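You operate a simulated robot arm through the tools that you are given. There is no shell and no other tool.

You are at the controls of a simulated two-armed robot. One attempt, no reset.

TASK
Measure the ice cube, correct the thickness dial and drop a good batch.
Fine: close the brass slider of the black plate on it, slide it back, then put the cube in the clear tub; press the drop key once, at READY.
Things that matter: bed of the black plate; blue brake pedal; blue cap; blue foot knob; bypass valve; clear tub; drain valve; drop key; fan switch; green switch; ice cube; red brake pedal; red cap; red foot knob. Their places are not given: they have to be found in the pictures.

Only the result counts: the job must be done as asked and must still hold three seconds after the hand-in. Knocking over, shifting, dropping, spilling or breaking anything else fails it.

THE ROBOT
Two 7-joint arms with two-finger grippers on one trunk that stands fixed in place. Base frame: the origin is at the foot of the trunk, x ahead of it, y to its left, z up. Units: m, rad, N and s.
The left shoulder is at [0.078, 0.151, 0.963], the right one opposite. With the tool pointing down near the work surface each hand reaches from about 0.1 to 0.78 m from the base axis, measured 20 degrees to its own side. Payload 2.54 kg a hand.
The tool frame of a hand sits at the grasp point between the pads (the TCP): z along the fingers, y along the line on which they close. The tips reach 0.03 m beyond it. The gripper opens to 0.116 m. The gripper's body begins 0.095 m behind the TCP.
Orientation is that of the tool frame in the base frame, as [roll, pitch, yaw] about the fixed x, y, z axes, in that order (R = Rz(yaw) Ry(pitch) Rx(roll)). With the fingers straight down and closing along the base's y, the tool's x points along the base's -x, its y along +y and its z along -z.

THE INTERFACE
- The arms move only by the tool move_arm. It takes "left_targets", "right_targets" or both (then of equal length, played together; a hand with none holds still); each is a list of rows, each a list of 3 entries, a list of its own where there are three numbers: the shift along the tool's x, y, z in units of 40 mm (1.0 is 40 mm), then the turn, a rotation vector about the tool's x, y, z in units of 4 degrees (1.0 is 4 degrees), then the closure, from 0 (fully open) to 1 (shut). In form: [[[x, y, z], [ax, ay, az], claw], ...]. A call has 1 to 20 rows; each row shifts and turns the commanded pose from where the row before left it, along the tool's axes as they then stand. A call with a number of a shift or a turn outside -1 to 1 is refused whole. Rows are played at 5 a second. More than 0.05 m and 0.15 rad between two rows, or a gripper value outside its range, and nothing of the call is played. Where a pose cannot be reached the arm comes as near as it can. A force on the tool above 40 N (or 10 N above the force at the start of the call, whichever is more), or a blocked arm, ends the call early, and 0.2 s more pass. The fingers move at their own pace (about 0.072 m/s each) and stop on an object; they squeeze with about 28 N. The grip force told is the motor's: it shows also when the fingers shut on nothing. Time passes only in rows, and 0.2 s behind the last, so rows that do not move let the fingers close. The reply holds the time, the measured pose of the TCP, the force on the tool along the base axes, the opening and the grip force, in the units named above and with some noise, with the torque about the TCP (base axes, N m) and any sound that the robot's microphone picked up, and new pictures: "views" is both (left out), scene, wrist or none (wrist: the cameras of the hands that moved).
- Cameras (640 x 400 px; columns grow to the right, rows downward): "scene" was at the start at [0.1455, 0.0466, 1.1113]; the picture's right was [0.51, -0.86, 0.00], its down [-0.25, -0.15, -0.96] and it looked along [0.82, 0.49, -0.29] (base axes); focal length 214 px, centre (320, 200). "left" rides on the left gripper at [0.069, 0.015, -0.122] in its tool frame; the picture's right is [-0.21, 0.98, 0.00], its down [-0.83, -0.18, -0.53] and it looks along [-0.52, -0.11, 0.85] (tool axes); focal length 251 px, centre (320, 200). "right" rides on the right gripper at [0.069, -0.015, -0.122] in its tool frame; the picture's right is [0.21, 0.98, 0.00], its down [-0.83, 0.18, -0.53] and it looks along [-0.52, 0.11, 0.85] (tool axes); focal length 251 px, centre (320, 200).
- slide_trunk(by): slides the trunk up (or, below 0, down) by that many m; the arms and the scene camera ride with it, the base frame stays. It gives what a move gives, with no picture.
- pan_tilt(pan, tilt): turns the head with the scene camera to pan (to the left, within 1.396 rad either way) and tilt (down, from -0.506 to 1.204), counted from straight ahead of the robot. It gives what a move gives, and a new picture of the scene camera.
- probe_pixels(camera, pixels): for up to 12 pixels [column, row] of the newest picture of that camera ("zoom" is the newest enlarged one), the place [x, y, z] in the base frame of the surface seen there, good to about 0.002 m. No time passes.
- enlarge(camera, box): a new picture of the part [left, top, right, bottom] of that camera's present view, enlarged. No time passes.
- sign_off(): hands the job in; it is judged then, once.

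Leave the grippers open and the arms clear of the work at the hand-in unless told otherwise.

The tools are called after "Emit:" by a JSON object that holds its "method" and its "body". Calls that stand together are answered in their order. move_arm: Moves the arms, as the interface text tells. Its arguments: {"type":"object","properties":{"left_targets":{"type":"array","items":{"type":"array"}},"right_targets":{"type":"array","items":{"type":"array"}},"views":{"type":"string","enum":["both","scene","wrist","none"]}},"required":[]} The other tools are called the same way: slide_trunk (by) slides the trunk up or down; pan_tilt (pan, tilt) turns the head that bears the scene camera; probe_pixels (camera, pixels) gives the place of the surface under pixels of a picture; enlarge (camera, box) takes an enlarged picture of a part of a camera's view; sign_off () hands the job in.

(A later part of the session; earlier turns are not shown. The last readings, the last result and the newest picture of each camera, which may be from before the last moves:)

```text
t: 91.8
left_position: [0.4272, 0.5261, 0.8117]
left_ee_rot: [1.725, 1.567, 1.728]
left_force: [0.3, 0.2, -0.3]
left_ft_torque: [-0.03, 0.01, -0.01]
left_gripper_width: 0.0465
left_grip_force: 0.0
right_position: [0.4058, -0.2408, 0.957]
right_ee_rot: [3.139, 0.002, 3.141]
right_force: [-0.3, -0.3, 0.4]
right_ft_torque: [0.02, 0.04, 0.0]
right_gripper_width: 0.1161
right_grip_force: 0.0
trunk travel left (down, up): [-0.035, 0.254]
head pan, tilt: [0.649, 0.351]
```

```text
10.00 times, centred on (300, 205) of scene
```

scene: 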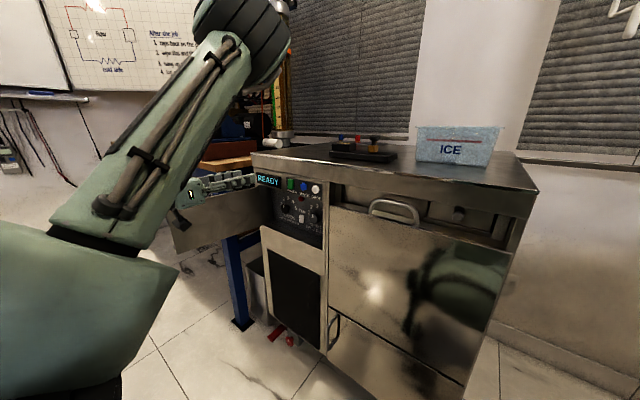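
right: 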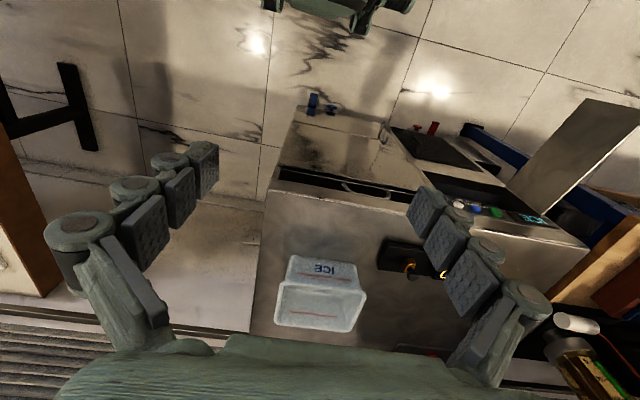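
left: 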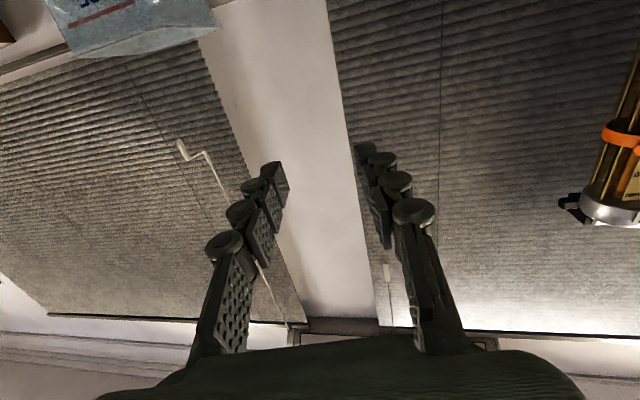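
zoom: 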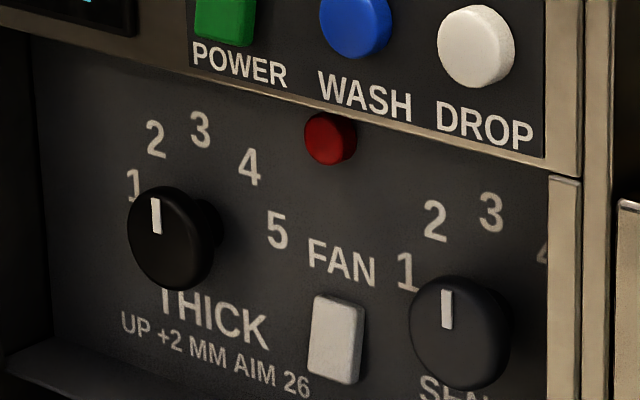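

The THICK pointer stands upright at 3. There's also an unlabelled red button near (330,138) that I must avoid. I'll probe the labels, knob and red button in 3D.

Emit:
{"method": "probe_pixels", "body": {"camera": "zoom", "pixels": [[133, 186], [155, 140], [201, 130], [250, 165], [278, 230], [157, 215], [156, 200], [157, 233], [160, 255], [330, 138], [135, 240], [190, 250]]}}

Emit:
{"method": "probe_pixels", "body": {"camera": "zoom", "pixels": [[210, 230], [335, 340], [447, 310], [475, 45], [355, 25], [225, 20], [350, 120], [80, 30], [60, 370], [130, 320], [165, 285], [165, 190]]}}

```text
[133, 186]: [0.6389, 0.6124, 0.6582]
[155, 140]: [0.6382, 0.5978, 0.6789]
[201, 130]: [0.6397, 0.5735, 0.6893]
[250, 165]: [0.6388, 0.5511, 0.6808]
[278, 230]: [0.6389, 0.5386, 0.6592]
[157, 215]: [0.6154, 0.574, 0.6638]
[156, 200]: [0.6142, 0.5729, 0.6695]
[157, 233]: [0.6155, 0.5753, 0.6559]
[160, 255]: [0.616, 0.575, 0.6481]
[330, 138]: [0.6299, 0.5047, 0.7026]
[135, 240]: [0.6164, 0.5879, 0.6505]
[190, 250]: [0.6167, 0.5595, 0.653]
```

```text
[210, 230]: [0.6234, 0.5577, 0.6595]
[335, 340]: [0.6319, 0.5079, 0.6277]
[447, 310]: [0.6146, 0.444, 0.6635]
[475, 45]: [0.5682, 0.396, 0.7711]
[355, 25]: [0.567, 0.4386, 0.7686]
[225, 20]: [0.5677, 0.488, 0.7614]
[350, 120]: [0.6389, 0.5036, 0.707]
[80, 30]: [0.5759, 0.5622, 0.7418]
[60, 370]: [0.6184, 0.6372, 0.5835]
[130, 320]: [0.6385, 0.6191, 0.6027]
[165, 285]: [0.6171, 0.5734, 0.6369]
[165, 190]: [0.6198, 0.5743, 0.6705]
```

The labels are spaced 40° apart around a centre at (y 0.5755, z 0.652), and the knob is about 33 mm wide with its front at x≈0.6155. Going from 3 to 2 is a 40° turn towards +y, which is a negative turn about tool z. I'll bring the hand in front of the knob.

Emit:
{"method": "move_arm", "body": {"left_targets": [[[0.79, 0.2475, 0.3], [0, 0, 0], 0.5], [[0.79, 0.2475, 0.3], [0, 0, 0], 0.48], [[0.79, 0.2475, 0.3], [0, 0, 0], 0.48], [[0.79, 0.2475, 0.3], [0, 0, 0], 0.48], [[0.79, 0.2475, 0.3], [0, 0, 0], 0.48], [[0, 0, 0], [0, 0, 0], 0.48]], "views": "both"}}

```text
t: 93.2
left_position: [0.4874, 0.5742, 0.6551]
left_ee_rot: [1.739, 1.567, 1.741]
left_force: [0.2, -0.7, -0.2]
left_ft_torque: [0.03, -0.02, -0.01]
left_gripper_width: 0.0605
left_grip_force: 0.0
right_position: [0.4066, -0.2397, 0.9576]
right_ee_rot: [3.138, 0.0, -3.141]
right_force: [-0.3, 1.0, 0.8]
right_ft_torque: [-0.01, 0.04, -0.01]
right_gripper_width: 0.1161
right_grip_force: 0.0
trunk travel left (down, up): [-0.035, 0.254]
head pan, tilt: [0.649, 0.351]
```

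scene: 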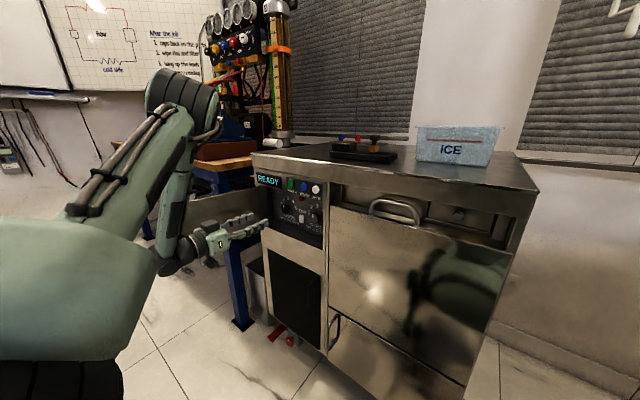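
left: 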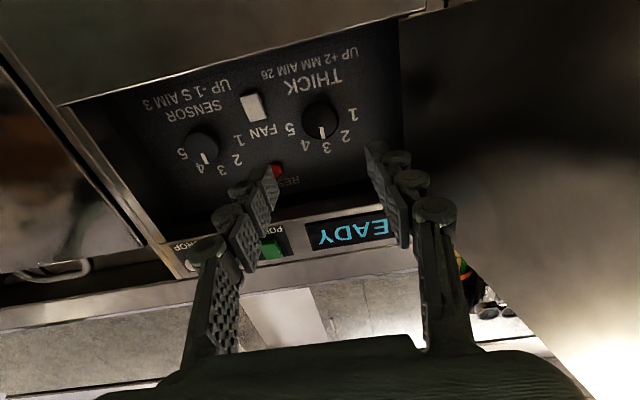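

This is an excellent wrist view of the panel. I'll enlarge it to read the THICK pointer and labels.

Emit:
{"method": "enlarge", "body": {"camera": "left", "box": [130, 60, 386, 220]}}

Emit:
{"method": "enlarge", "body": {"camera": "left", "box": [272, 70, 368, 160]}}

```text
2.50 times, centred on (258, 140) of left
```

zoom: 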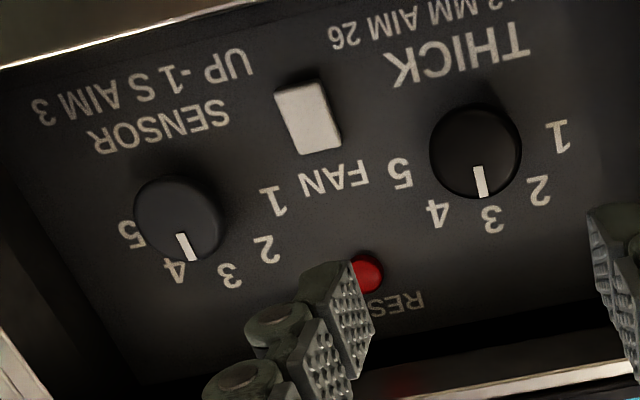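

```text
4.44 times, centred on (320, 115) of left
```

zoom: 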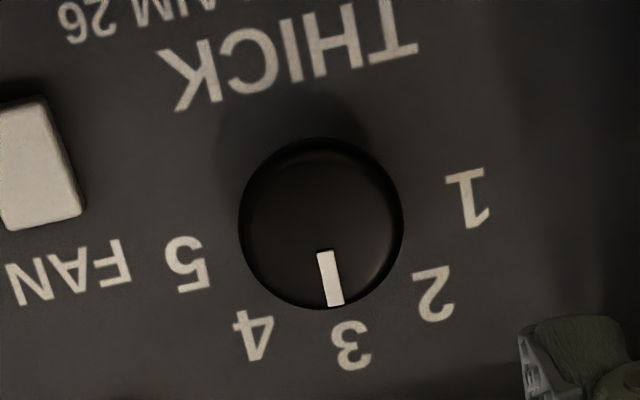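

THICK is at 3. Before gripping the knob, I'll test in free air that the wrist can roll the needed -40° here without hitting a limit, then roll back.

Emit:
{"method": "move_arm", "body": {"left_targets": [[[0, 0, 0], [0, 0, -1], 0.48], [[0, 0, 0], [0, 0, -1], 0.48], [[0, 0, 0], [0, 0, -1], 0.48], [[0, 0, 0], [0, 0, -1], 0.48], [[0, 0, 0], [0, 0, -1], 0.48], [[0, 0, 0], [0, 0, -1], 0.48], [[0, 0, 0], [0, 0, -1], 0.48], [[0, 0, 0], [0, 0, -1], 0.48], [[0, 0, 0], [0, 0, -1], 0.48], [[0, 0, 0], [0, 0, -1], 0.48], [[0, 0, 0], [0, 0, -1], 0.48]], "views": "wrist"}}

```text
t: 95.6
left_position: [0.4867, 0.5747, 0.6532]
left_ee_rot: [-1.574, 0.805, -1.569]
left_force: [0.5, 0.4, -0.3]
left_ft_torque: [-0.02, 0.0, -0.01]
left_gripper_width: 0.0603
left_grip_force: 0.1
right_position: [0.4068, -0.2399, 0.9568]
right_ee_rot: [3.138, -0.001, -3.14]
right_force: [-0.8, -0.1, -0.5]
right_ft_torque: [0.0, -0.01, 0.01]
right_gripper_width: 0.116
right_grip_force: 0.0
trunk travel left (down, up): [-0.035, 0.254]
head pan, tilt: [0.649, 0.351]
```

left: 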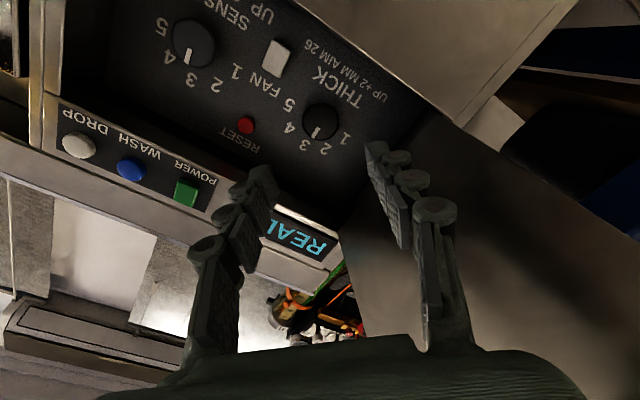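

The roll works with no limit. I'll roll back to level while moving forward to x≈0.55, then check the knob's centre.

Emit:
{"method": "move_arm", "body": {"left_targets": [[[0, 0, 0.142], [0, 0, 1], 0.48], [[0, 0, 0.142], [0, 0, 1], 0.48], [[0, 0, 0.142], [0, 0, 1], 0.48], [[0, 0, 0.142], [0, 0, 1], 0.48], [[0, 0, 0.142], [0, 0, 1], 0.48], [[0, 0, 0.142], [0, 0, 1], 0.48], [[0, 0, 0.142], [0, 0, 1], 0.48], [[0, 0, 0.142], [0, 0, 1], 0.48], [[0, 0, 0.142], [0, 0, 1], 0.48], [[0, 0, 0.142], [0, 0, 1], 0.48], [[0, 0, 0.142], [0, 0, 1], 0.48], [[0, 0, 0], [0, 0, 0], 0.48]], "views": "both"}}

Emit:
{"method": "enlarge", "body": {"camera": "left", "box": [240, 60, 400, 180]}}

```text
t: 98.2
left_position: [0.5495, 0.5744, 0.6519]
left_ee_rot: [1.648, 1.566, 1.651]
left_force: [-0.1, -0.3, 0.4]
left_ft_torque: [-0.04, -0.03, 0.02]
left_gripper_width: 0.0604
left_grip_force: 0.1
right_position: [0.4068, -0.2406, 0.9568]
right_ee_rot: [3.139, 0.0, -3.141]
right_force: [0.0, 0.4, -0.5]
right_ft_torque: [0.01, 0.03, -0.03]
right_gripper_width: 0.1162
right_grip_force: 0.0
trunk travel left (down, up): [-0.035, 0.254]
head pan, tilt: [0.649, 0.351]
```

scene: 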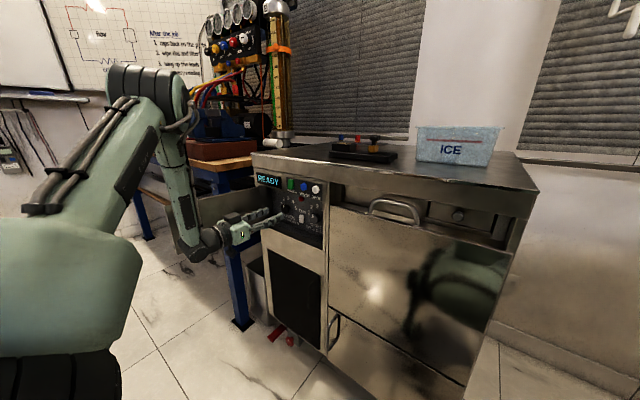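
left: 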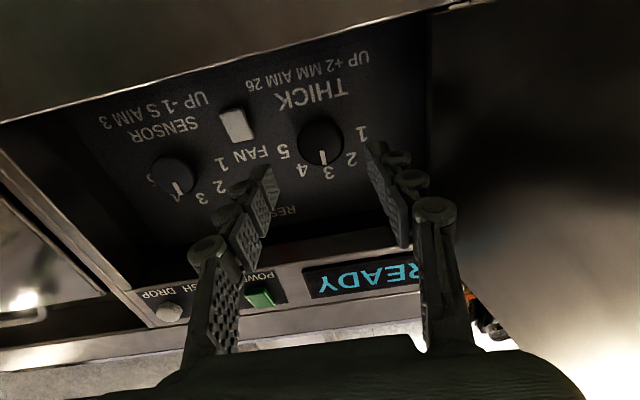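

```text
3.33 times, centred on (320, 120) of left
```

zoom: 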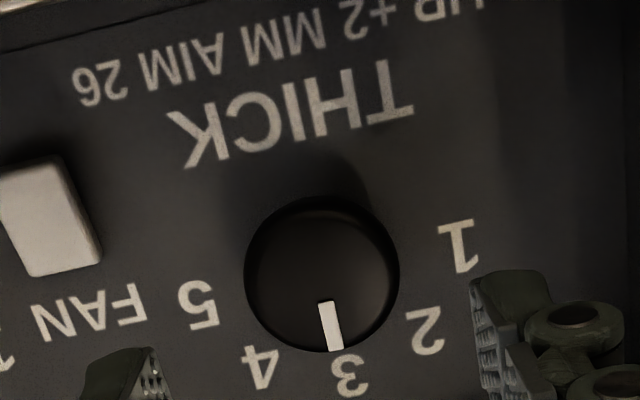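

Emit:
{"method": "probe_pixels", "body": {"camera": "zoom", "pixels": [[253, 275], [390, 268], [318, 206], [325, 345], [321, 270], [331, 325], [145, 360], [485, 290], [490, 340], [130, 385]]}}

```text
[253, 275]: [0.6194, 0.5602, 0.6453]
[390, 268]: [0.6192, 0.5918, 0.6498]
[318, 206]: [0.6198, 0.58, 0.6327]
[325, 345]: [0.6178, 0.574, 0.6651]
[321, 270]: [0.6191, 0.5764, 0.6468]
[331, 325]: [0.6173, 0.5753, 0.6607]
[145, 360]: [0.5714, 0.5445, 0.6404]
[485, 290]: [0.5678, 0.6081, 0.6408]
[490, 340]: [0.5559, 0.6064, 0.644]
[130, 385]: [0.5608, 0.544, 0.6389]
```

The knob's centre is about (y 0.576, z 0.651), and the fingers are centred at y≈0.5758. I'll move 52 mm forward so the pads surround the knob without touching the panel.

Emit:
{"method": "move_arm", "body": {"left_targets": [[[0, 0, 0.4], [0, 0, 0], 0.48], [[0, 0, 0.4], [0, 0, 0], 0.48], [[0, 0, 0.3], [0, 0, 0], 0.48], [[0, 0, 0.2], [0, 0, 0], 0.5], [[0, 0, 0], [0, 0, 0], 0.52]], "views": "both"}}

Emit:
{"method": "enlarge", "body": {"camera": "scene", "box": [260, 180, 332, 240]}}

```text
t: 99.4
left_position: [0.6036, 0.5757, 0.6519]
left_ee_rot: [1.737, 1.566, 1.739]
left_force: [-0.4, -0.1, 0.4]
left_ft_torque: [-0.01, -0.01, 0.01]
left_gripper_width: 0.0556
left_grip_force: 0.0
right_position: [0.4057, -0.2407, 0.9571]
right_ee_rot: [3.139, 0.0, 3.141]
right_force: [-0.2, 0.4, -0.5]
right_ft_torque: [0.0, 0.0, 0.0]
right_gripper_width: 0.1161
right_grip_force: 0.1
trunk travel left (down, up): [-0.035, 0.254]
head pan, tilt: [0.649, 0.351]
```

scene: 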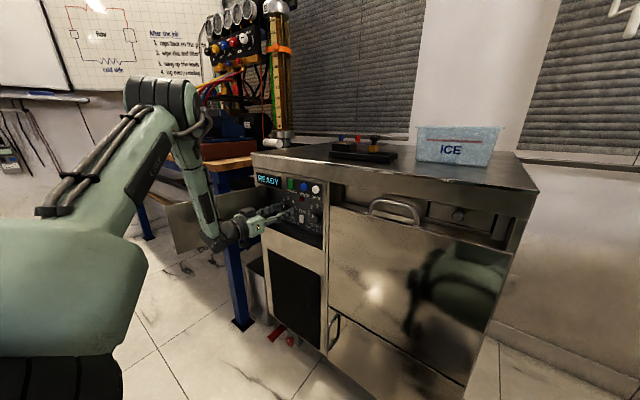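
left: 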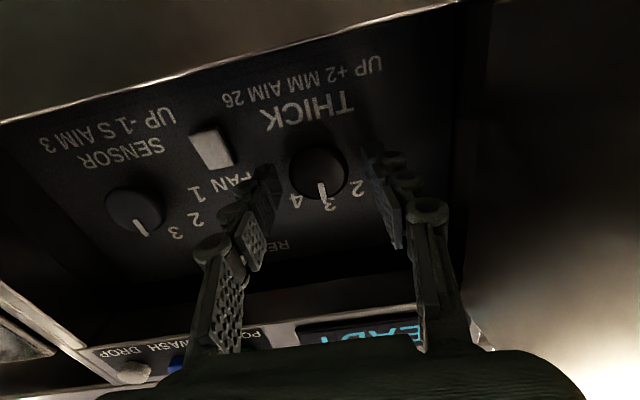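

```text
6.67 times, centred on (296, 210) of scene
```

zoom: 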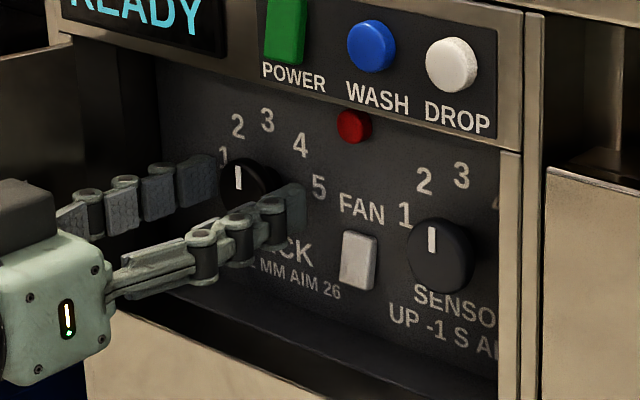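

The fingers straddle the knob with no contact. Closing gently on it.

Emit:
{"method": "move_arm", "body": {"left_targets": [[[0, 0, 0], [0, 0, 0], 0.6], [[0, 0, 0], [0, 0, 0], 0.66], [[0, 0, 0], [0, 0, 0], 0.7], [[0, 0, 0], [0, 0, 0], 0.74], [[0, 0, 0], [0, 0, 0], 0.8], [[0, 0, 0], [0, 0, 0], 0.8]], "views": "wrist"}}

Emit:
{"method": "enlarge", "body": {"camera": "scene", "box": [260, 180, 332, 240]}}

```text
t: 100.8
left_position: [0.6019, 0.576, 0.6518]
left_ee_rot: [1.825, 1.569, 1.827]
left_force: [-4.4, -8.7, -1.7]
left_ft_torque: [-0.02, -0.11, -0.23]
left_gripper_width: 0.0364
left_grip_force: 45.0
right_position: [0.4068, -0.2406, 0.9558]
right_ee_rot: [3.139, 0.002, 3.14]
right_force: [-0.6, 0.3, 0.3]
right_ft_torque: [-0.03, 0.02, 0.01]
right_gripper_width: 0.116
right_grip_force: 0.2
trunk travel left (down, up): [-0.035, 0.254]
head pan, tilt: [0.649, 0.351]
```

left: 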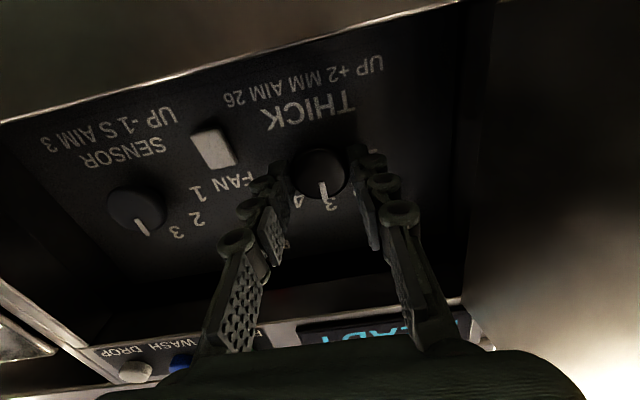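

```text
6.67 times, centred on (296, 210) of scene
```

zoom: 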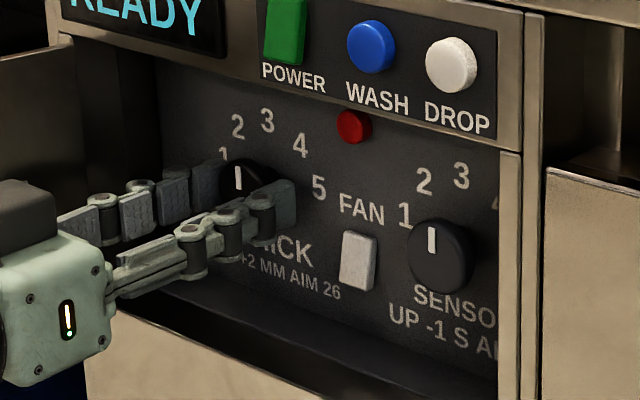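

The knob is gripped. I'll relieve the small side load and turn -40° about the tool axis, from 3 to 2.

Emit:
{"method": "move_arm", "body": {"left_targets": [[[0, -0.02, 0], [0, 0, 0], 0.8], [[0, 0, 0], [0, 0, -1], 0.8], [[0, 0, 0], [0, 0, -1], 0.8], [[0, 0, 0], [0, 0, -1], 0.8], [[0, 0, 0], [0, 0, -1], 0.8], [[0, 0, 0], [0, 0, -1], 0.8], [[0, 0, 0], [0, 0, -1], 0.8], [[0, 0, 0], [0, 0, -1], 0.8], [[0, 0, 0], [0, 0, -1], 0.8], [[0, 0, 0], [0, 0, -1], 0.8], [[0, 0, 0], [0, 0, -1], 0.8], [[0, 0, 0], [0, 0, 0], 0.8]], "views": "both"}}

Emit:
{"method": "enlarge", "body": {"camera": "scene", "box": [260, 180, 332, 240]}}

Emit:
{"method": "enlarge", "body": {"camera": "left", "box": [240, 90, 400, 200]}}

```text
t: 103.4
left_position: [0.6011, 0.5758, 0.6522]
left_ee_rot: [-1.572, 0.874, -1.569]
left_force: [-0.4, 5.5, -5.4]
left_ft_torque: [-0.07, 0.0, 0.21]
left_gripper_width: 0.0364
left_grip_force: 45.2
right_position: [0.4066, -0.2401, 0.9568]
right_ee_rot: [3.141, 0.001, -3.142]
right_force: [-0.2, -0.2, 0.0]
right_ft_torque: [0.02, -0.02, 0.02]
right_gripper_width: 0.116
right_grip_force: 0.0
trunk travel left (down, up): [-0.035, 0.254]
head pan, tilt: [0.649, 0.351]
```

scene: 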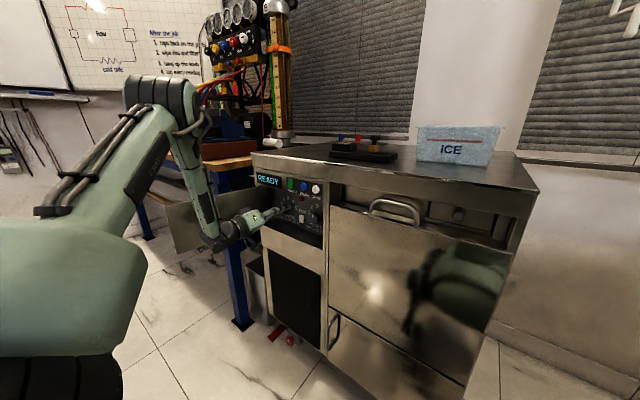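
left: 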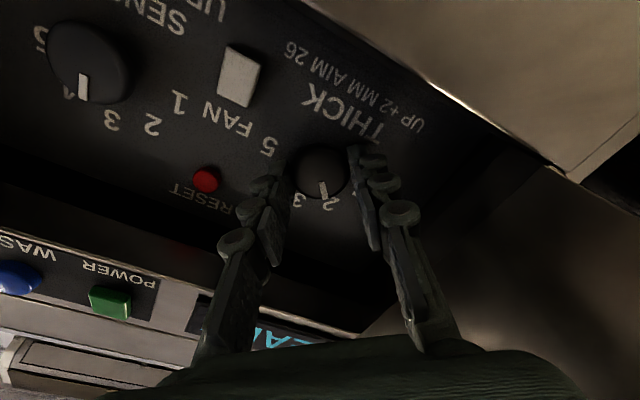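

```text
6.67 times, centred on (296, 210) of scene
```

zoom: 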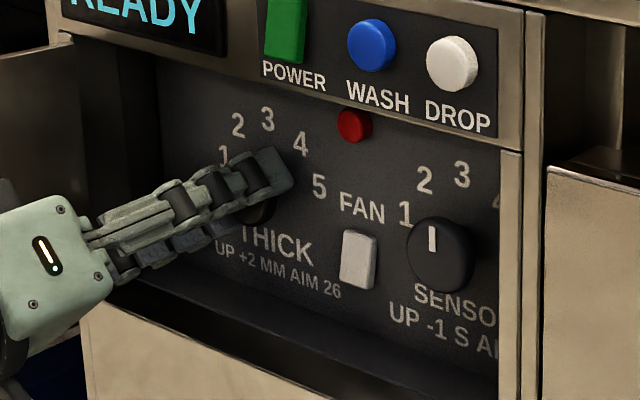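

```text
3.64 times, centred on (320, 145) of left
```

zoom: 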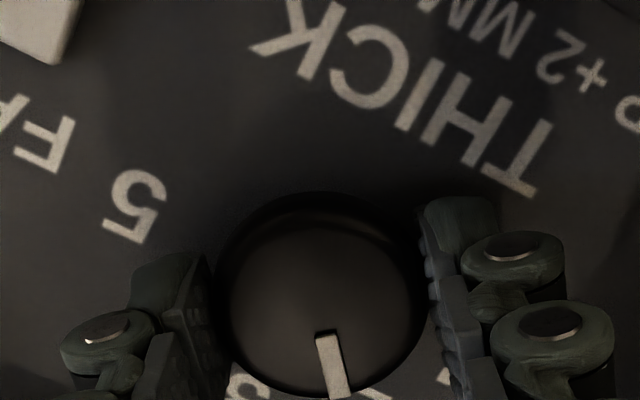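

The knob turned with the hand, and the pointer now lines up with "2". I'll open the fingers and back straight out.

Emit:
{"method": "move_arm", "body": {"left_targets": [[[0, 0, 0], [0, 0, 0], 0.68], [[0, 0, 0], [0, 0, 0], 0.6], [[0, 0, 0], [0, 0, 0], 0.52], [[0, 0, 0], [0, 0, 0], 0.5], [[0, 0, -0.3], [0, 0, 0], 0.5], [[0, 0, -0.6], [0, 0, 0], 0.5], [[0, 0, -0.8], [0, 0, 0], 0.5], [[0, 0, -0.8], [0, 0, 0], 0.5], [[0, 0, -0.6], [0, 0, 0], 0.5], [[0, 0, 0], [0, 0, 0], 0.5]], "views": "both"}}

Emit:
{"method": "enlarge", "body": {"camera": "scene", "box": [252, 170, 332, 240]}}

Emit:
{"method": "enlarge", "body": {"camera": "left", "box": [200, 50, 400, 190]}}

```text
t: 105.6
left_position: [0.477, 0.573, 0.6531]
left_ee_rot: [-1.57, 0.877, -1.57]
left_force: [0.4, -0.6, 0.4]
left_ft_torque: [0.0, 0.02, 0.01]
left_gripper_width: 0.0578
left_grip_force: 0.0
right_position: [0.406, -0.2394, 0.9573]
right_ee_rot: [3.139, 0.001, -3.141]
right_force: [-0.2, -0.4, -0.3]
right_ft_torque: [0.01, 0.0, 0.02]
right_gripper_width: 0.116
right_grip_force: 0.1
trunk travel left (down, up): [-0.035, 0.254]
head pan, tilt: [0.649, 0.351]
```

scene: 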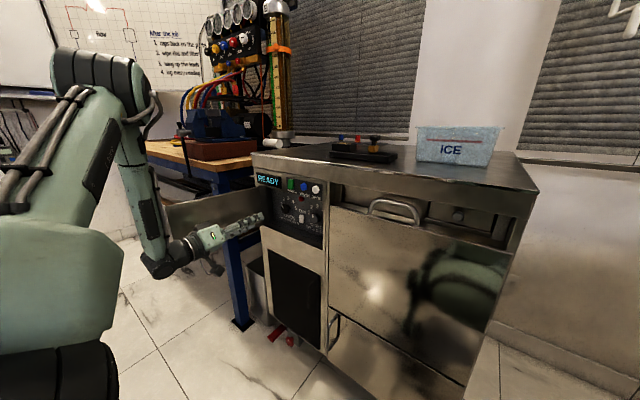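
left: 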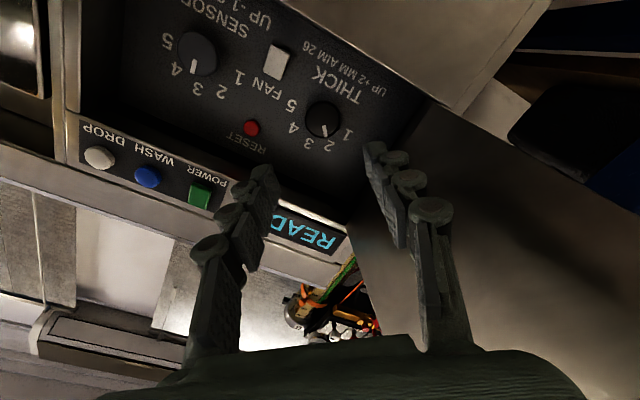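

```text
5.71 times, centred on (292, 205) of scene
```

zoom: 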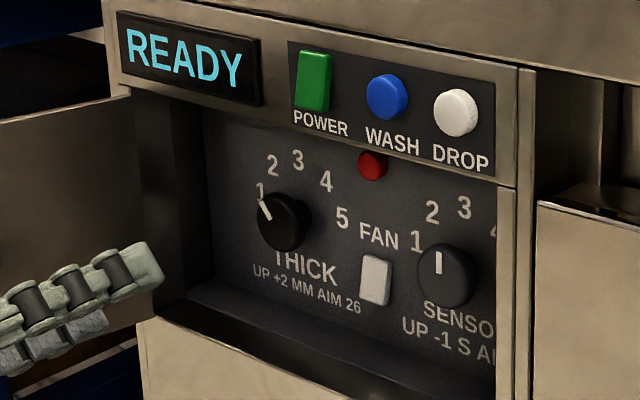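

```text
2.86 times, centred on (300, 120) of left
```

zoom: 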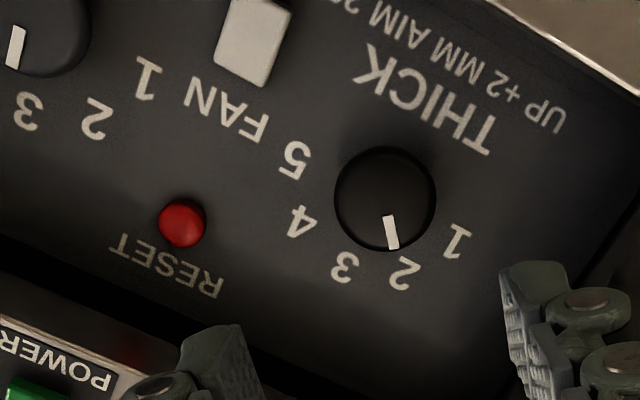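

The pointer is at 2. I'll measure its angle by probing the pointer's ends and the knob's centre.

Emit:
{"method": "probe_pixels", "body": {"camera": "zoom", "pixels": [[388, 218], [392, 243], [385, 198], [338, 200], [432, 195], [382, 150], [388, 250], [405, 272], [345, 265], [456, 240]]}}

Emit:
{"method": "enlarge", "body": {"camera": "scene", "box": [276, 192, 308, 216]}}

```text
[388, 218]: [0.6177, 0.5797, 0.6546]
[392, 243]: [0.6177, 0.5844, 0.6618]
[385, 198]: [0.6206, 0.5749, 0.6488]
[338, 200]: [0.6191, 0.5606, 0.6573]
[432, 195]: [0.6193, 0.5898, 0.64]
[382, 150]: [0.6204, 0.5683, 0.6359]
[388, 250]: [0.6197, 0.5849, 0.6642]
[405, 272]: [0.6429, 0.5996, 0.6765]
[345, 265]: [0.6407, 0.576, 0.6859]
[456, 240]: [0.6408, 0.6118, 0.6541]
```

```text
16.00 times, centred on (292, 204) of scene
```

zoom: 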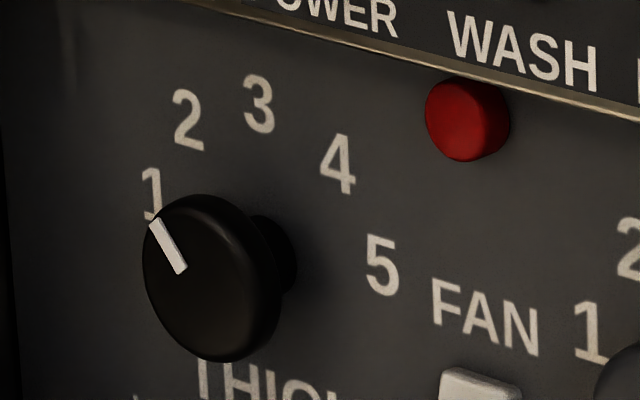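

Emit:
{"method": "probe_pixels", "body": {"camera": "zoom", "pixels": [[183, 271], [156, 221], [170, 247], [202, 278], [145, 270], [205, 195], [195, 358], [240, 330], [152, 192], [187, 120], [259, 103], [338, 165]]}}

```text
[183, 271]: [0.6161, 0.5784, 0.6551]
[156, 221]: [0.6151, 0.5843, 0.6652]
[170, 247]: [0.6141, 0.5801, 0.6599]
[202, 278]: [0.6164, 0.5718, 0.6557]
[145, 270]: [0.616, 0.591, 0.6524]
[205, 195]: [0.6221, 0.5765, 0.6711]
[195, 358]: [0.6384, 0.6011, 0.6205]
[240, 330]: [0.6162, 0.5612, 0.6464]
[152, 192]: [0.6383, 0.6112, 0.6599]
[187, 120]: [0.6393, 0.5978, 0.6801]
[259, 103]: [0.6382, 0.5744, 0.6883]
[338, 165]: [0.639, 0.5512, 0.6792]
```

Compared with its first angle the pointer moved about 40°, exactly one step, to 2. READY still shows. Next is the DROP key at about (0.568, 0.396, 0.774). I'll roll the hand level, close the fingers and move in front of the key, keeping clear.

Emit:
{"method": "move_arm", "body": {"left_targets": [[[0, 0, 0], [0, 0, 1], 0.6], [[0, 0, 0], [0, 0, 1], 0.7], [[0, 0, 0], [0, 0, 1], 0.8], [[0, 0, 0], [0, 0, 1], 0.9], [[0, 0, 0], [0, 0, 1], 1.0], [[0, 0, 0], [0, 0, 1], 1.0], [[0, 0, 0], [0, 0, 1], 1.0], [[0, 0, 0], [0, 0, 1], 1.0], [[0, 0, 0], [0, 0, 1], 1.0], [[0, 0, 0], [0, 0, 1], 1.0], [[-0.504, -0.7375, 0], [0, 0, 0], 1.0], [[-0.504, -0.7375, 0], [0, 0, 0], 1.0], [[-0.504, -0.7375, 0], [0, 0, 0], 1.0], [[-0.504, -0.7375, 0], [0, 0, 0], 1.0], [[-0.504, -0.7375, 0], [0, 0, 0], 1.0], [[-0.504, -0.7375, 0], [0, 0, 0], 1.0], [[0, 0, 0], [0, 0, 0], 1.0]], "views": "both"}}

Emit:
{"method": "enlarge", "body": {"camera": "scene", "box": [252, 165, 348, 240]}}

```text
t: 109.2
left_position: [0.482, 0.4001, 0.7723]
left_ee_rot: [1.695, 1.566, 1.693]
left_force: [0.2, -0.1, 0.1]
left_ft_torque: [0.0, -0.01, 0.0]
left_gripper_width: 0.0
left_grip_force: 27.7
left hand out of reach, approached as far as the arm can: row 16
right_position: [0.4063, -0.2414, 0.9571]
right_ee_rot: [3.139, 0.002, 3.142]
right_force: [0.2, 0.0, 0.1]
right_ft_torque: [-0.02, -0.03, -0.03]
right_gripper_width: 0.1161
right_grip_force: 0.1
trunk travel left (down, up): [-0.035, 0.254]
head pan, tilt: [0.649, 0.351]
```

scene: 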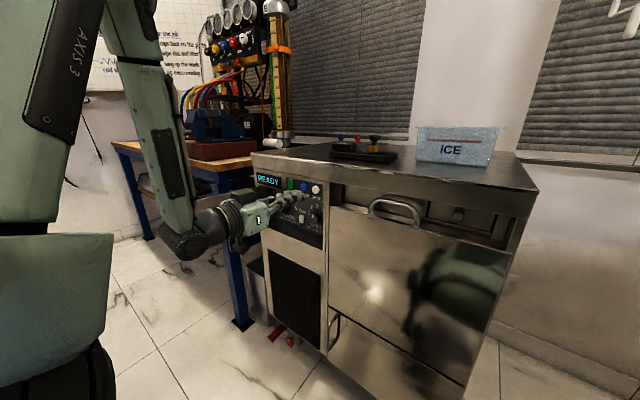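
left: 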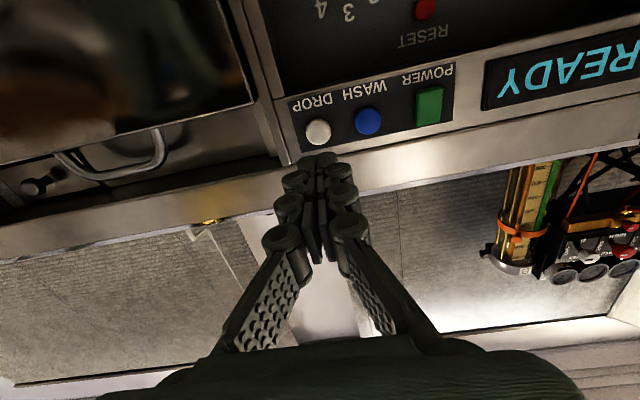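

```text
5.33 times, centred on (300, 202) of scene
```

zoom: 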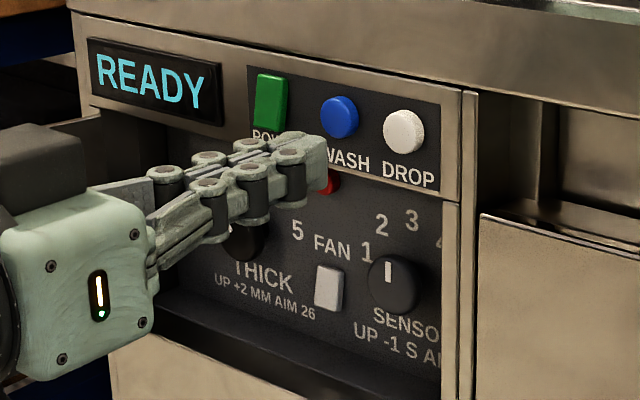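

I'm in front of the keys and the display reads READY. I'll probe the DROP key's face in the wrist view at (318,131), plus its edges and the fingertip.

Emit:
{"method": "probe_pixels", "body": {"camera": "left", "pixels": [[318, 131], [308, 132], [328, 130], [318, 121], [319, 141], [367, 120], [325, 158], [315, 160], [335, 160], [295, 150]]}}

Emit:
{"method": "probe_pixels", "body": {"camera": "zoom", "pixels": [[400, 132], [387, 132], [412, 132], [400, 115], [402, 150], [338, 118], [315, 160], [300, 150]]}}

```text
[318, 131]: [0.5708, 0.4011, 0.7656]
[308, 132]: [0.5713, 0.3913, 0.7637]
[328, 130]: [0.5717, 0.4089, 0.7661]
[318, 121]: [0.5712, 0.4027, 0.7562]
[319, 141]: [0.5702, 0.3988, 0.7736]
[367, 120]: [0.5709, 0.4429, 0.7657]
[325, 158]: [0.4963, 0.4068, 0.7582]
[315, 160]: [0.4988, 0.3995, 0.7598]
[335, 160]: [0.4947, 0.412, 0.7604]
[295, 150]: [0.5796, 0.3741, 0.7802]
```

```text
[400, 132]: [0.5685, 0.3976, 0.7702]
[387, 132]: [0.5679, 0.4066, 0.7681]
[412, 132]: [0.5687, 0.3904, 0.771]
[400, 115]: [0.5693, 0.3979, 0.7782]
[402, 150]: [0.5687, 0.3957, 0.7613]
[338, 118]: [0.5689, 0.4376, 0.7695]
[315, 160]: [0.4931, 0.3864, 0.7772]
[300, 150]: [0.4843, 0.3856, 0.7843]
```

The key's centre is about (0.569, 0.399, 0.768). I'm lined up except 4 mm high. I'll correct that and come forward to about 12 mm from the key.

Emit:
{"method": "move_arm", "body": {"left_targets": [[[0.1, 0, 0.4], [0, 0, 0], 1.0], [[0, 0, 0.4], [0, 0, 0], 1.0], [[0, 0, 0.3], [0, 0, 0], 1.0], [[0, 0, 0], [0, 0, 0], 1.0]], "views": "both"}}

Emit:
{"method": "enlarge", "body": {"camera": "scene", "box": [252, 165, 348, 240]}}

```text
t: 110.2
left_position: [0.5252, 0.4013, 0.7685]
left_ee_rot: [1.731, 1.568, 1.734]
left_force: [0.2, 0.0, 0.4]
left_ft_torque: [0.02, -0.02, 0.03]
left_gripper_width: 0.0001
left_grip_force: 28.1
right_position: [0.4059, -0.2403, 0.9572]
right_ee_rot: [3.138, 0.0, -3.141]
right_force: [-0.2, -0.3, -0.3]
right_ft_torque: [-0.02, 0.01, 0.0]
right_gripper_width: 0.1162
right_grip_force: 0.1
trunk travel left (down, up): [-0.035, 0.254]
head pan, tilt: [0.649, 0.351]
```

scene: 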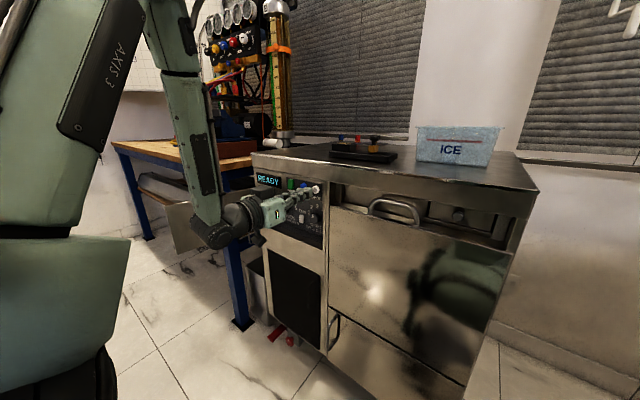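
left: 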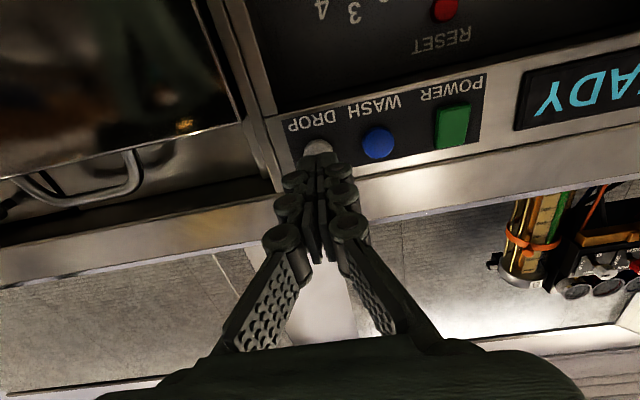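

```text
5.33 times, centred on (300, 202) of scene
```

zoom: 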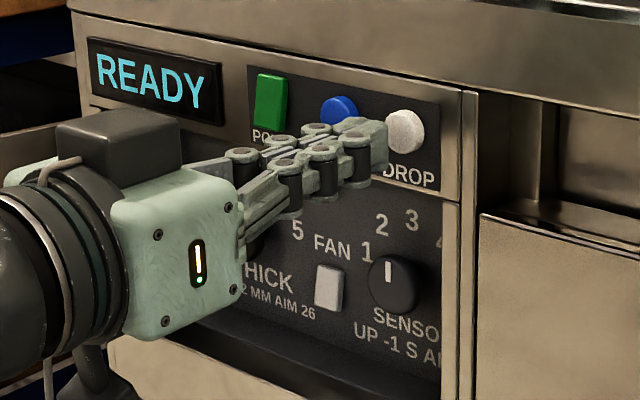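

READY is showing and the fingertip is about 13 mm from the DROP key. I'll push forward slowly onto the key.

Emit:
{"method": "move_arm", "body": {"left_targets": [[[0, 0.0, 0.09], [0, 0, 0], 1.0], [[0, 0, 0.09], [0, 0, 0], 1.0], [[0, 0, 0.09], [0, 0, 0], 1.0], [[0, 0, 0.06], [0, 0, 0], 1.0], [[0, 0, 0.06], [0, 0, 0], 1.0]], "views": "scene"}}

Emit:
{"method": "enlarge", "body": {"camera": "scene", "box": [252, 165, 348, 240]}}

```text
t: 111.4
left_position: [0.5417, 0.4008, 0.7694]
left_ee_rot: [1.669, 1.569, 1.67]
left_force: [0.0, 0.3, -0.2]
left_ft_torque: [0.0, -0.01, -0.02]
left_gripper_width: 0.0001
left_grip_force: 27.6
right_position: [0.4056, -0.24, 0.9565]
right_ee_rot: [3.139, 0.0, 3.141]
right_force: [-0.2, -0.7, -0.7]
right_ft_torque: [-0.02, -0.01, -0.03]
right_gripper_width: 0.1159
right_grip_force: 0.1
trunk travel left (down, up): [-0.035, 0.254]
head pan, tilt: [0.649, 0.351]
```

scene: 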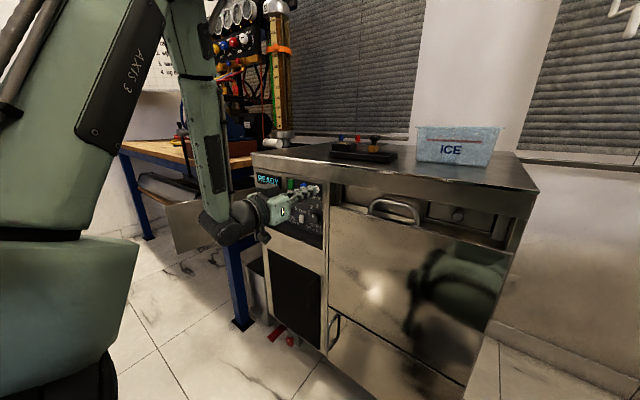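

```text
5.33 times, centred on (300, 202) of scene
```

zoom: 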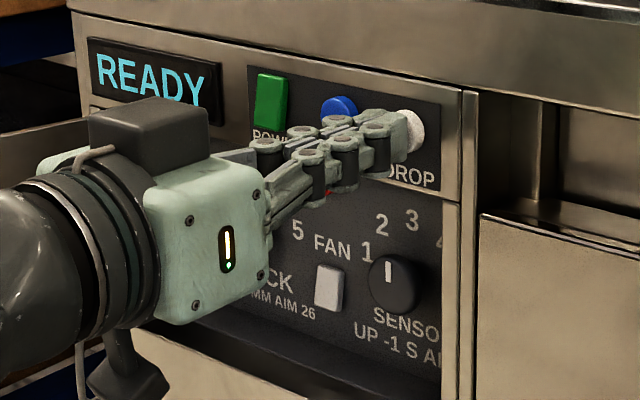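

No contact force yet and still READY. I'll keep pushing in 2 mm steps.

Emit:
{"method": "move_arm", "body": {"left_targets": [[[0, 0, 0.05], [0, 0, 0], 1.0], [[0, 0, 0.05], [0, 0, 0], 1.0]], "views": "none"}}

Emit:
{"method": "enlarge", "body": {"camera": "scene", "box": [252, 165, 348, 240]}}

```text
t: 112.0
left_position: [0.5439, 0.4006, 0.7684]
left_ee_rot: [1.721, 1.568, 1.724]
left_force: [0.2, 0.5, -0.5]
left_ft_torque: [0.04, -0.01, 0.01]
left_gripper_width: 0.0
left_grip_force: 28.6
right_position: [0.4065, -0.2402, 0.9566]
right_ee_rot: [3.139, 0.003, 3.141]
right_force: [0.3, 0.0, 0.2]
right_ft_torque: [0.01, 0.01, 0.01]
right_gripper_width: 0.1158
right_grip_force: 0.0
trunk travel left (down, up): [-0.035, 0.254]
head pan, tilt: [0.649, 0.351]
```

```text
5.33 times, centred on (300, 202) of scene
```

zoom: 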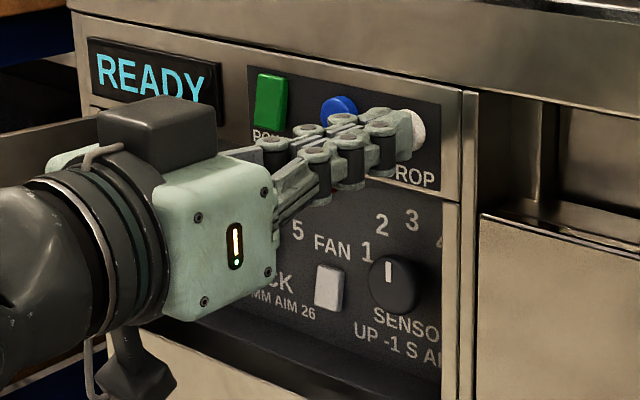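

Emit:
{"method": "move_arm", "body": {"left_targets": [[[0, 0, 0.03], [0, 0, 0], 1.0]], "views": "wrist"}}

Emit:
{"method": "enlarge", "body": {"camera": "left", "box": [270, 100, 400, 200]}}

Emit:
{"method": "enlarge", "body": {"camera": "scene", "box": [300, 175, 332, 205]}}

```text
t: 112.4
left_position: [0.5468, 0.401, 0.7693]
left_ee_rot: [1.787, 1.567, 1.789]
left_force: [-1.6, -1.0, -0.7]
left_ft_torque: [0.01, 0.01, 0.0]
left_gripper_width: 0.0003
left_grip_force: 28.5
right_position: [0.4064, -0.239, 0.9563]
right_ee_rot: [3.139, 0.001, -3.141]
right_force: [-0.1, -0.8, 0.3]
right_ft_torque: [0.04, 0.0, -0.01]
right_gripper_width: 0.116
right_grip_force: 0.2
trunk travel left (down, up): [-0.035, 0.254]
head pan, tilt: [0.649, 0.351]
```

left: 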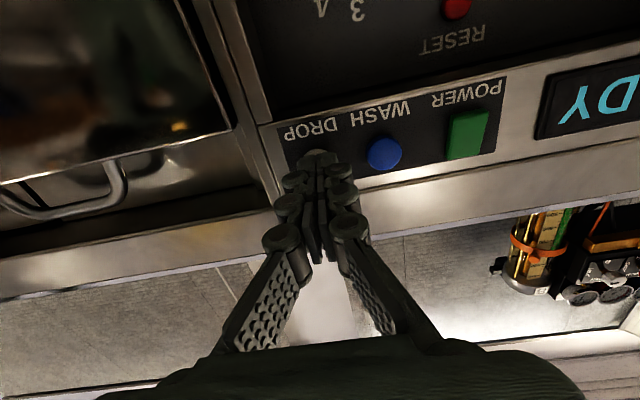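

```text
4.00 times, centred on (335, 150) of left
```

zoom: 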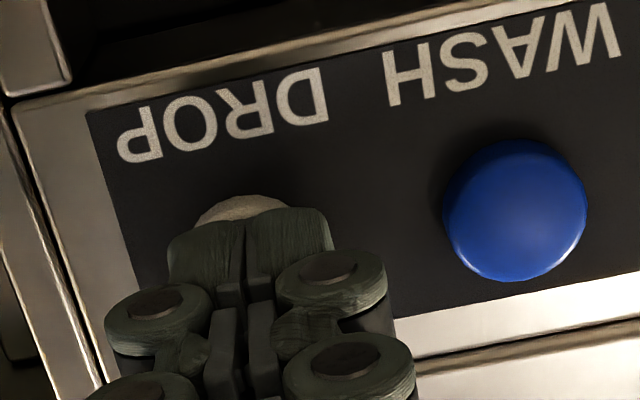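

```text
13.33 times, centred on (316, 190) of scene
```

zoom: 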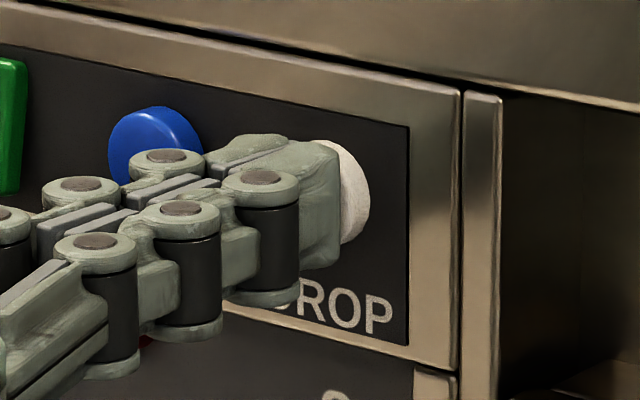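

Contact has begun at -1.6 N with the fingertip on the DROP key. READY was showing in the last check. I'll press in now.

Emit:
{"method": "move_arm", "body": {"left_targets": [[[0, 0, 0.05], [0, 0, 0], 1.0], [[0, 0, 0.05], [0, 0, 0], 1.0]], "views": "scene"}}

Emit:
{"method": "enlarge", "body": {"camera": "scene", "box": [252, 165, 348, 240]}}

```text
t: 113.0
left_position: [0.5502, 0.4007, 0.7697]
left_ee_rot: [1.767, 1.569, 1.769]
left_force: [-6.9, 1.1, 0.0]
left_ft_torque: [0.04, 0.01, 0.05]
left_gripper_width: 0.0058
left_grip_force: 28.4
right_position: [0.4058, -0.2384, 0.9581]
right_ee_rot: [3.141, 0.001, 3.141]
right_force: [-0.5, 0.9, -0.6]
right_ft_torque: [-0.01, 0.01, 0.01]
right_gripper_width: 0.1161
right_grip_force: 0.0
trunk travel left (down, up): [-0.035, 0.254]
head pan, tilt: [0.649, 0.351]
heard: click
```

scene: 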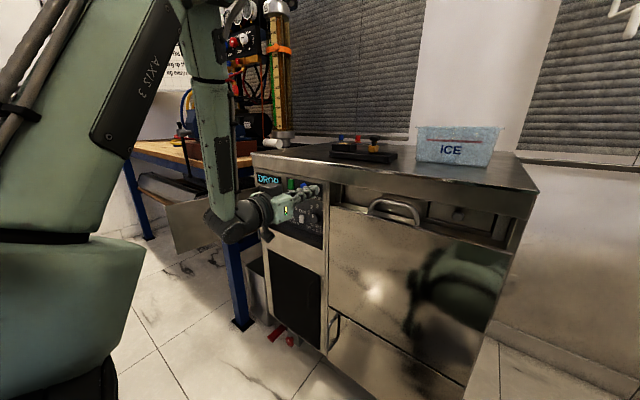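

```text
5.33 times, centred on (300, 202) of scene
```

zoom: 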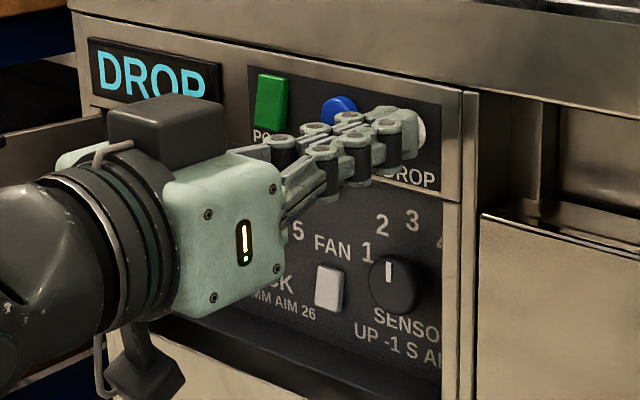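

A click was heard and the display now reads DROP, so the key has been pressed once. I'll back straight off.

Emit:
{"method": "move_arm", "body": {"left_targets": [[[0, 0, -0.3], [0, 0, 0], 1.0], [[0, 0, -0.7], [0, 0, 0], 1.0], [[0, 0, -0.7], [0, 0, 0], 1.0], [[0, 0.3, -0.7], [0, 0, 0], 0.8], [[0, 0.5, -0.5], [0, 0, 0], 0.5], [[0, 0, 0], [0, 0, 0], 0.2]], "views": "both"}}

Emit:
{"method": "enlarge", "body": {"camera": "scene", "box": [252, 165, 348, 240]}}

```text
t: 114.4
left_position: [0.4395, 0.4407, 0.7682]
left_ee_rot: [1.67, 1.568, 1.671]
left_force: [-0.2, -0.2, 0.1]
left_ft_torque: [0.02, 0.01, 0.01]
left_gripper_width: 0.0919
left_grip_force: 0.1
left hand out of reach, approached as far as the arm can: row 4
right_position: [0.4063, -0.2395, 0.9571]
right_ee_rot: [3.141, 0.002, 3.141]
right_force: [-0.2, -0.4, 0.4]
right_ft_torque: [-0.03, 0.01, -0.01]
right_gripper_width: 0.1161
right_grip_force: 0.2
trunk travel left (down, up): [-0.035, 0.254]
head pan, tilt: [0.649, 0.351]
```

scene: 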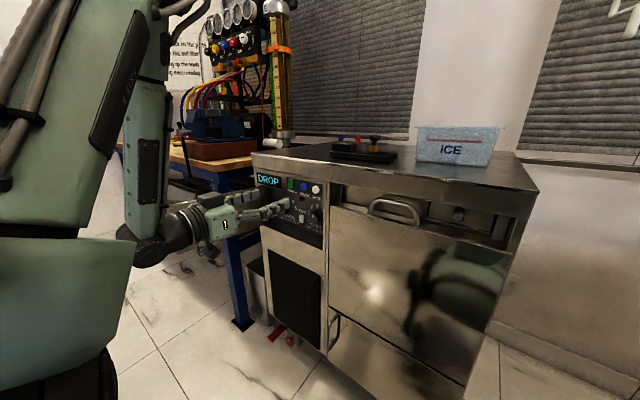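
left: 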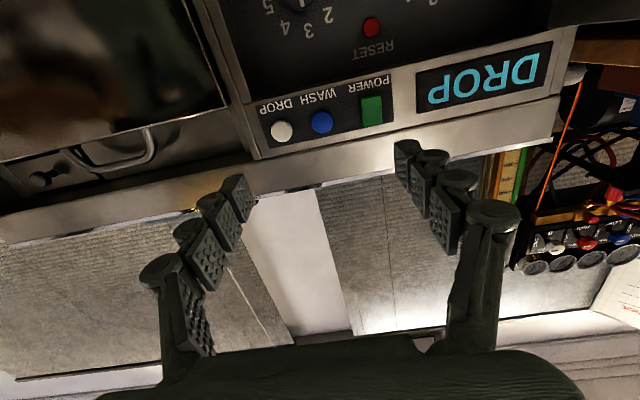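

```text
5.33 times, centred on (300, 202) of scene
```

zoom: 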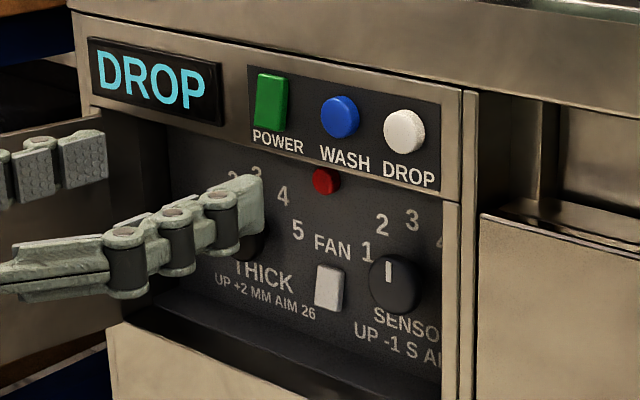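

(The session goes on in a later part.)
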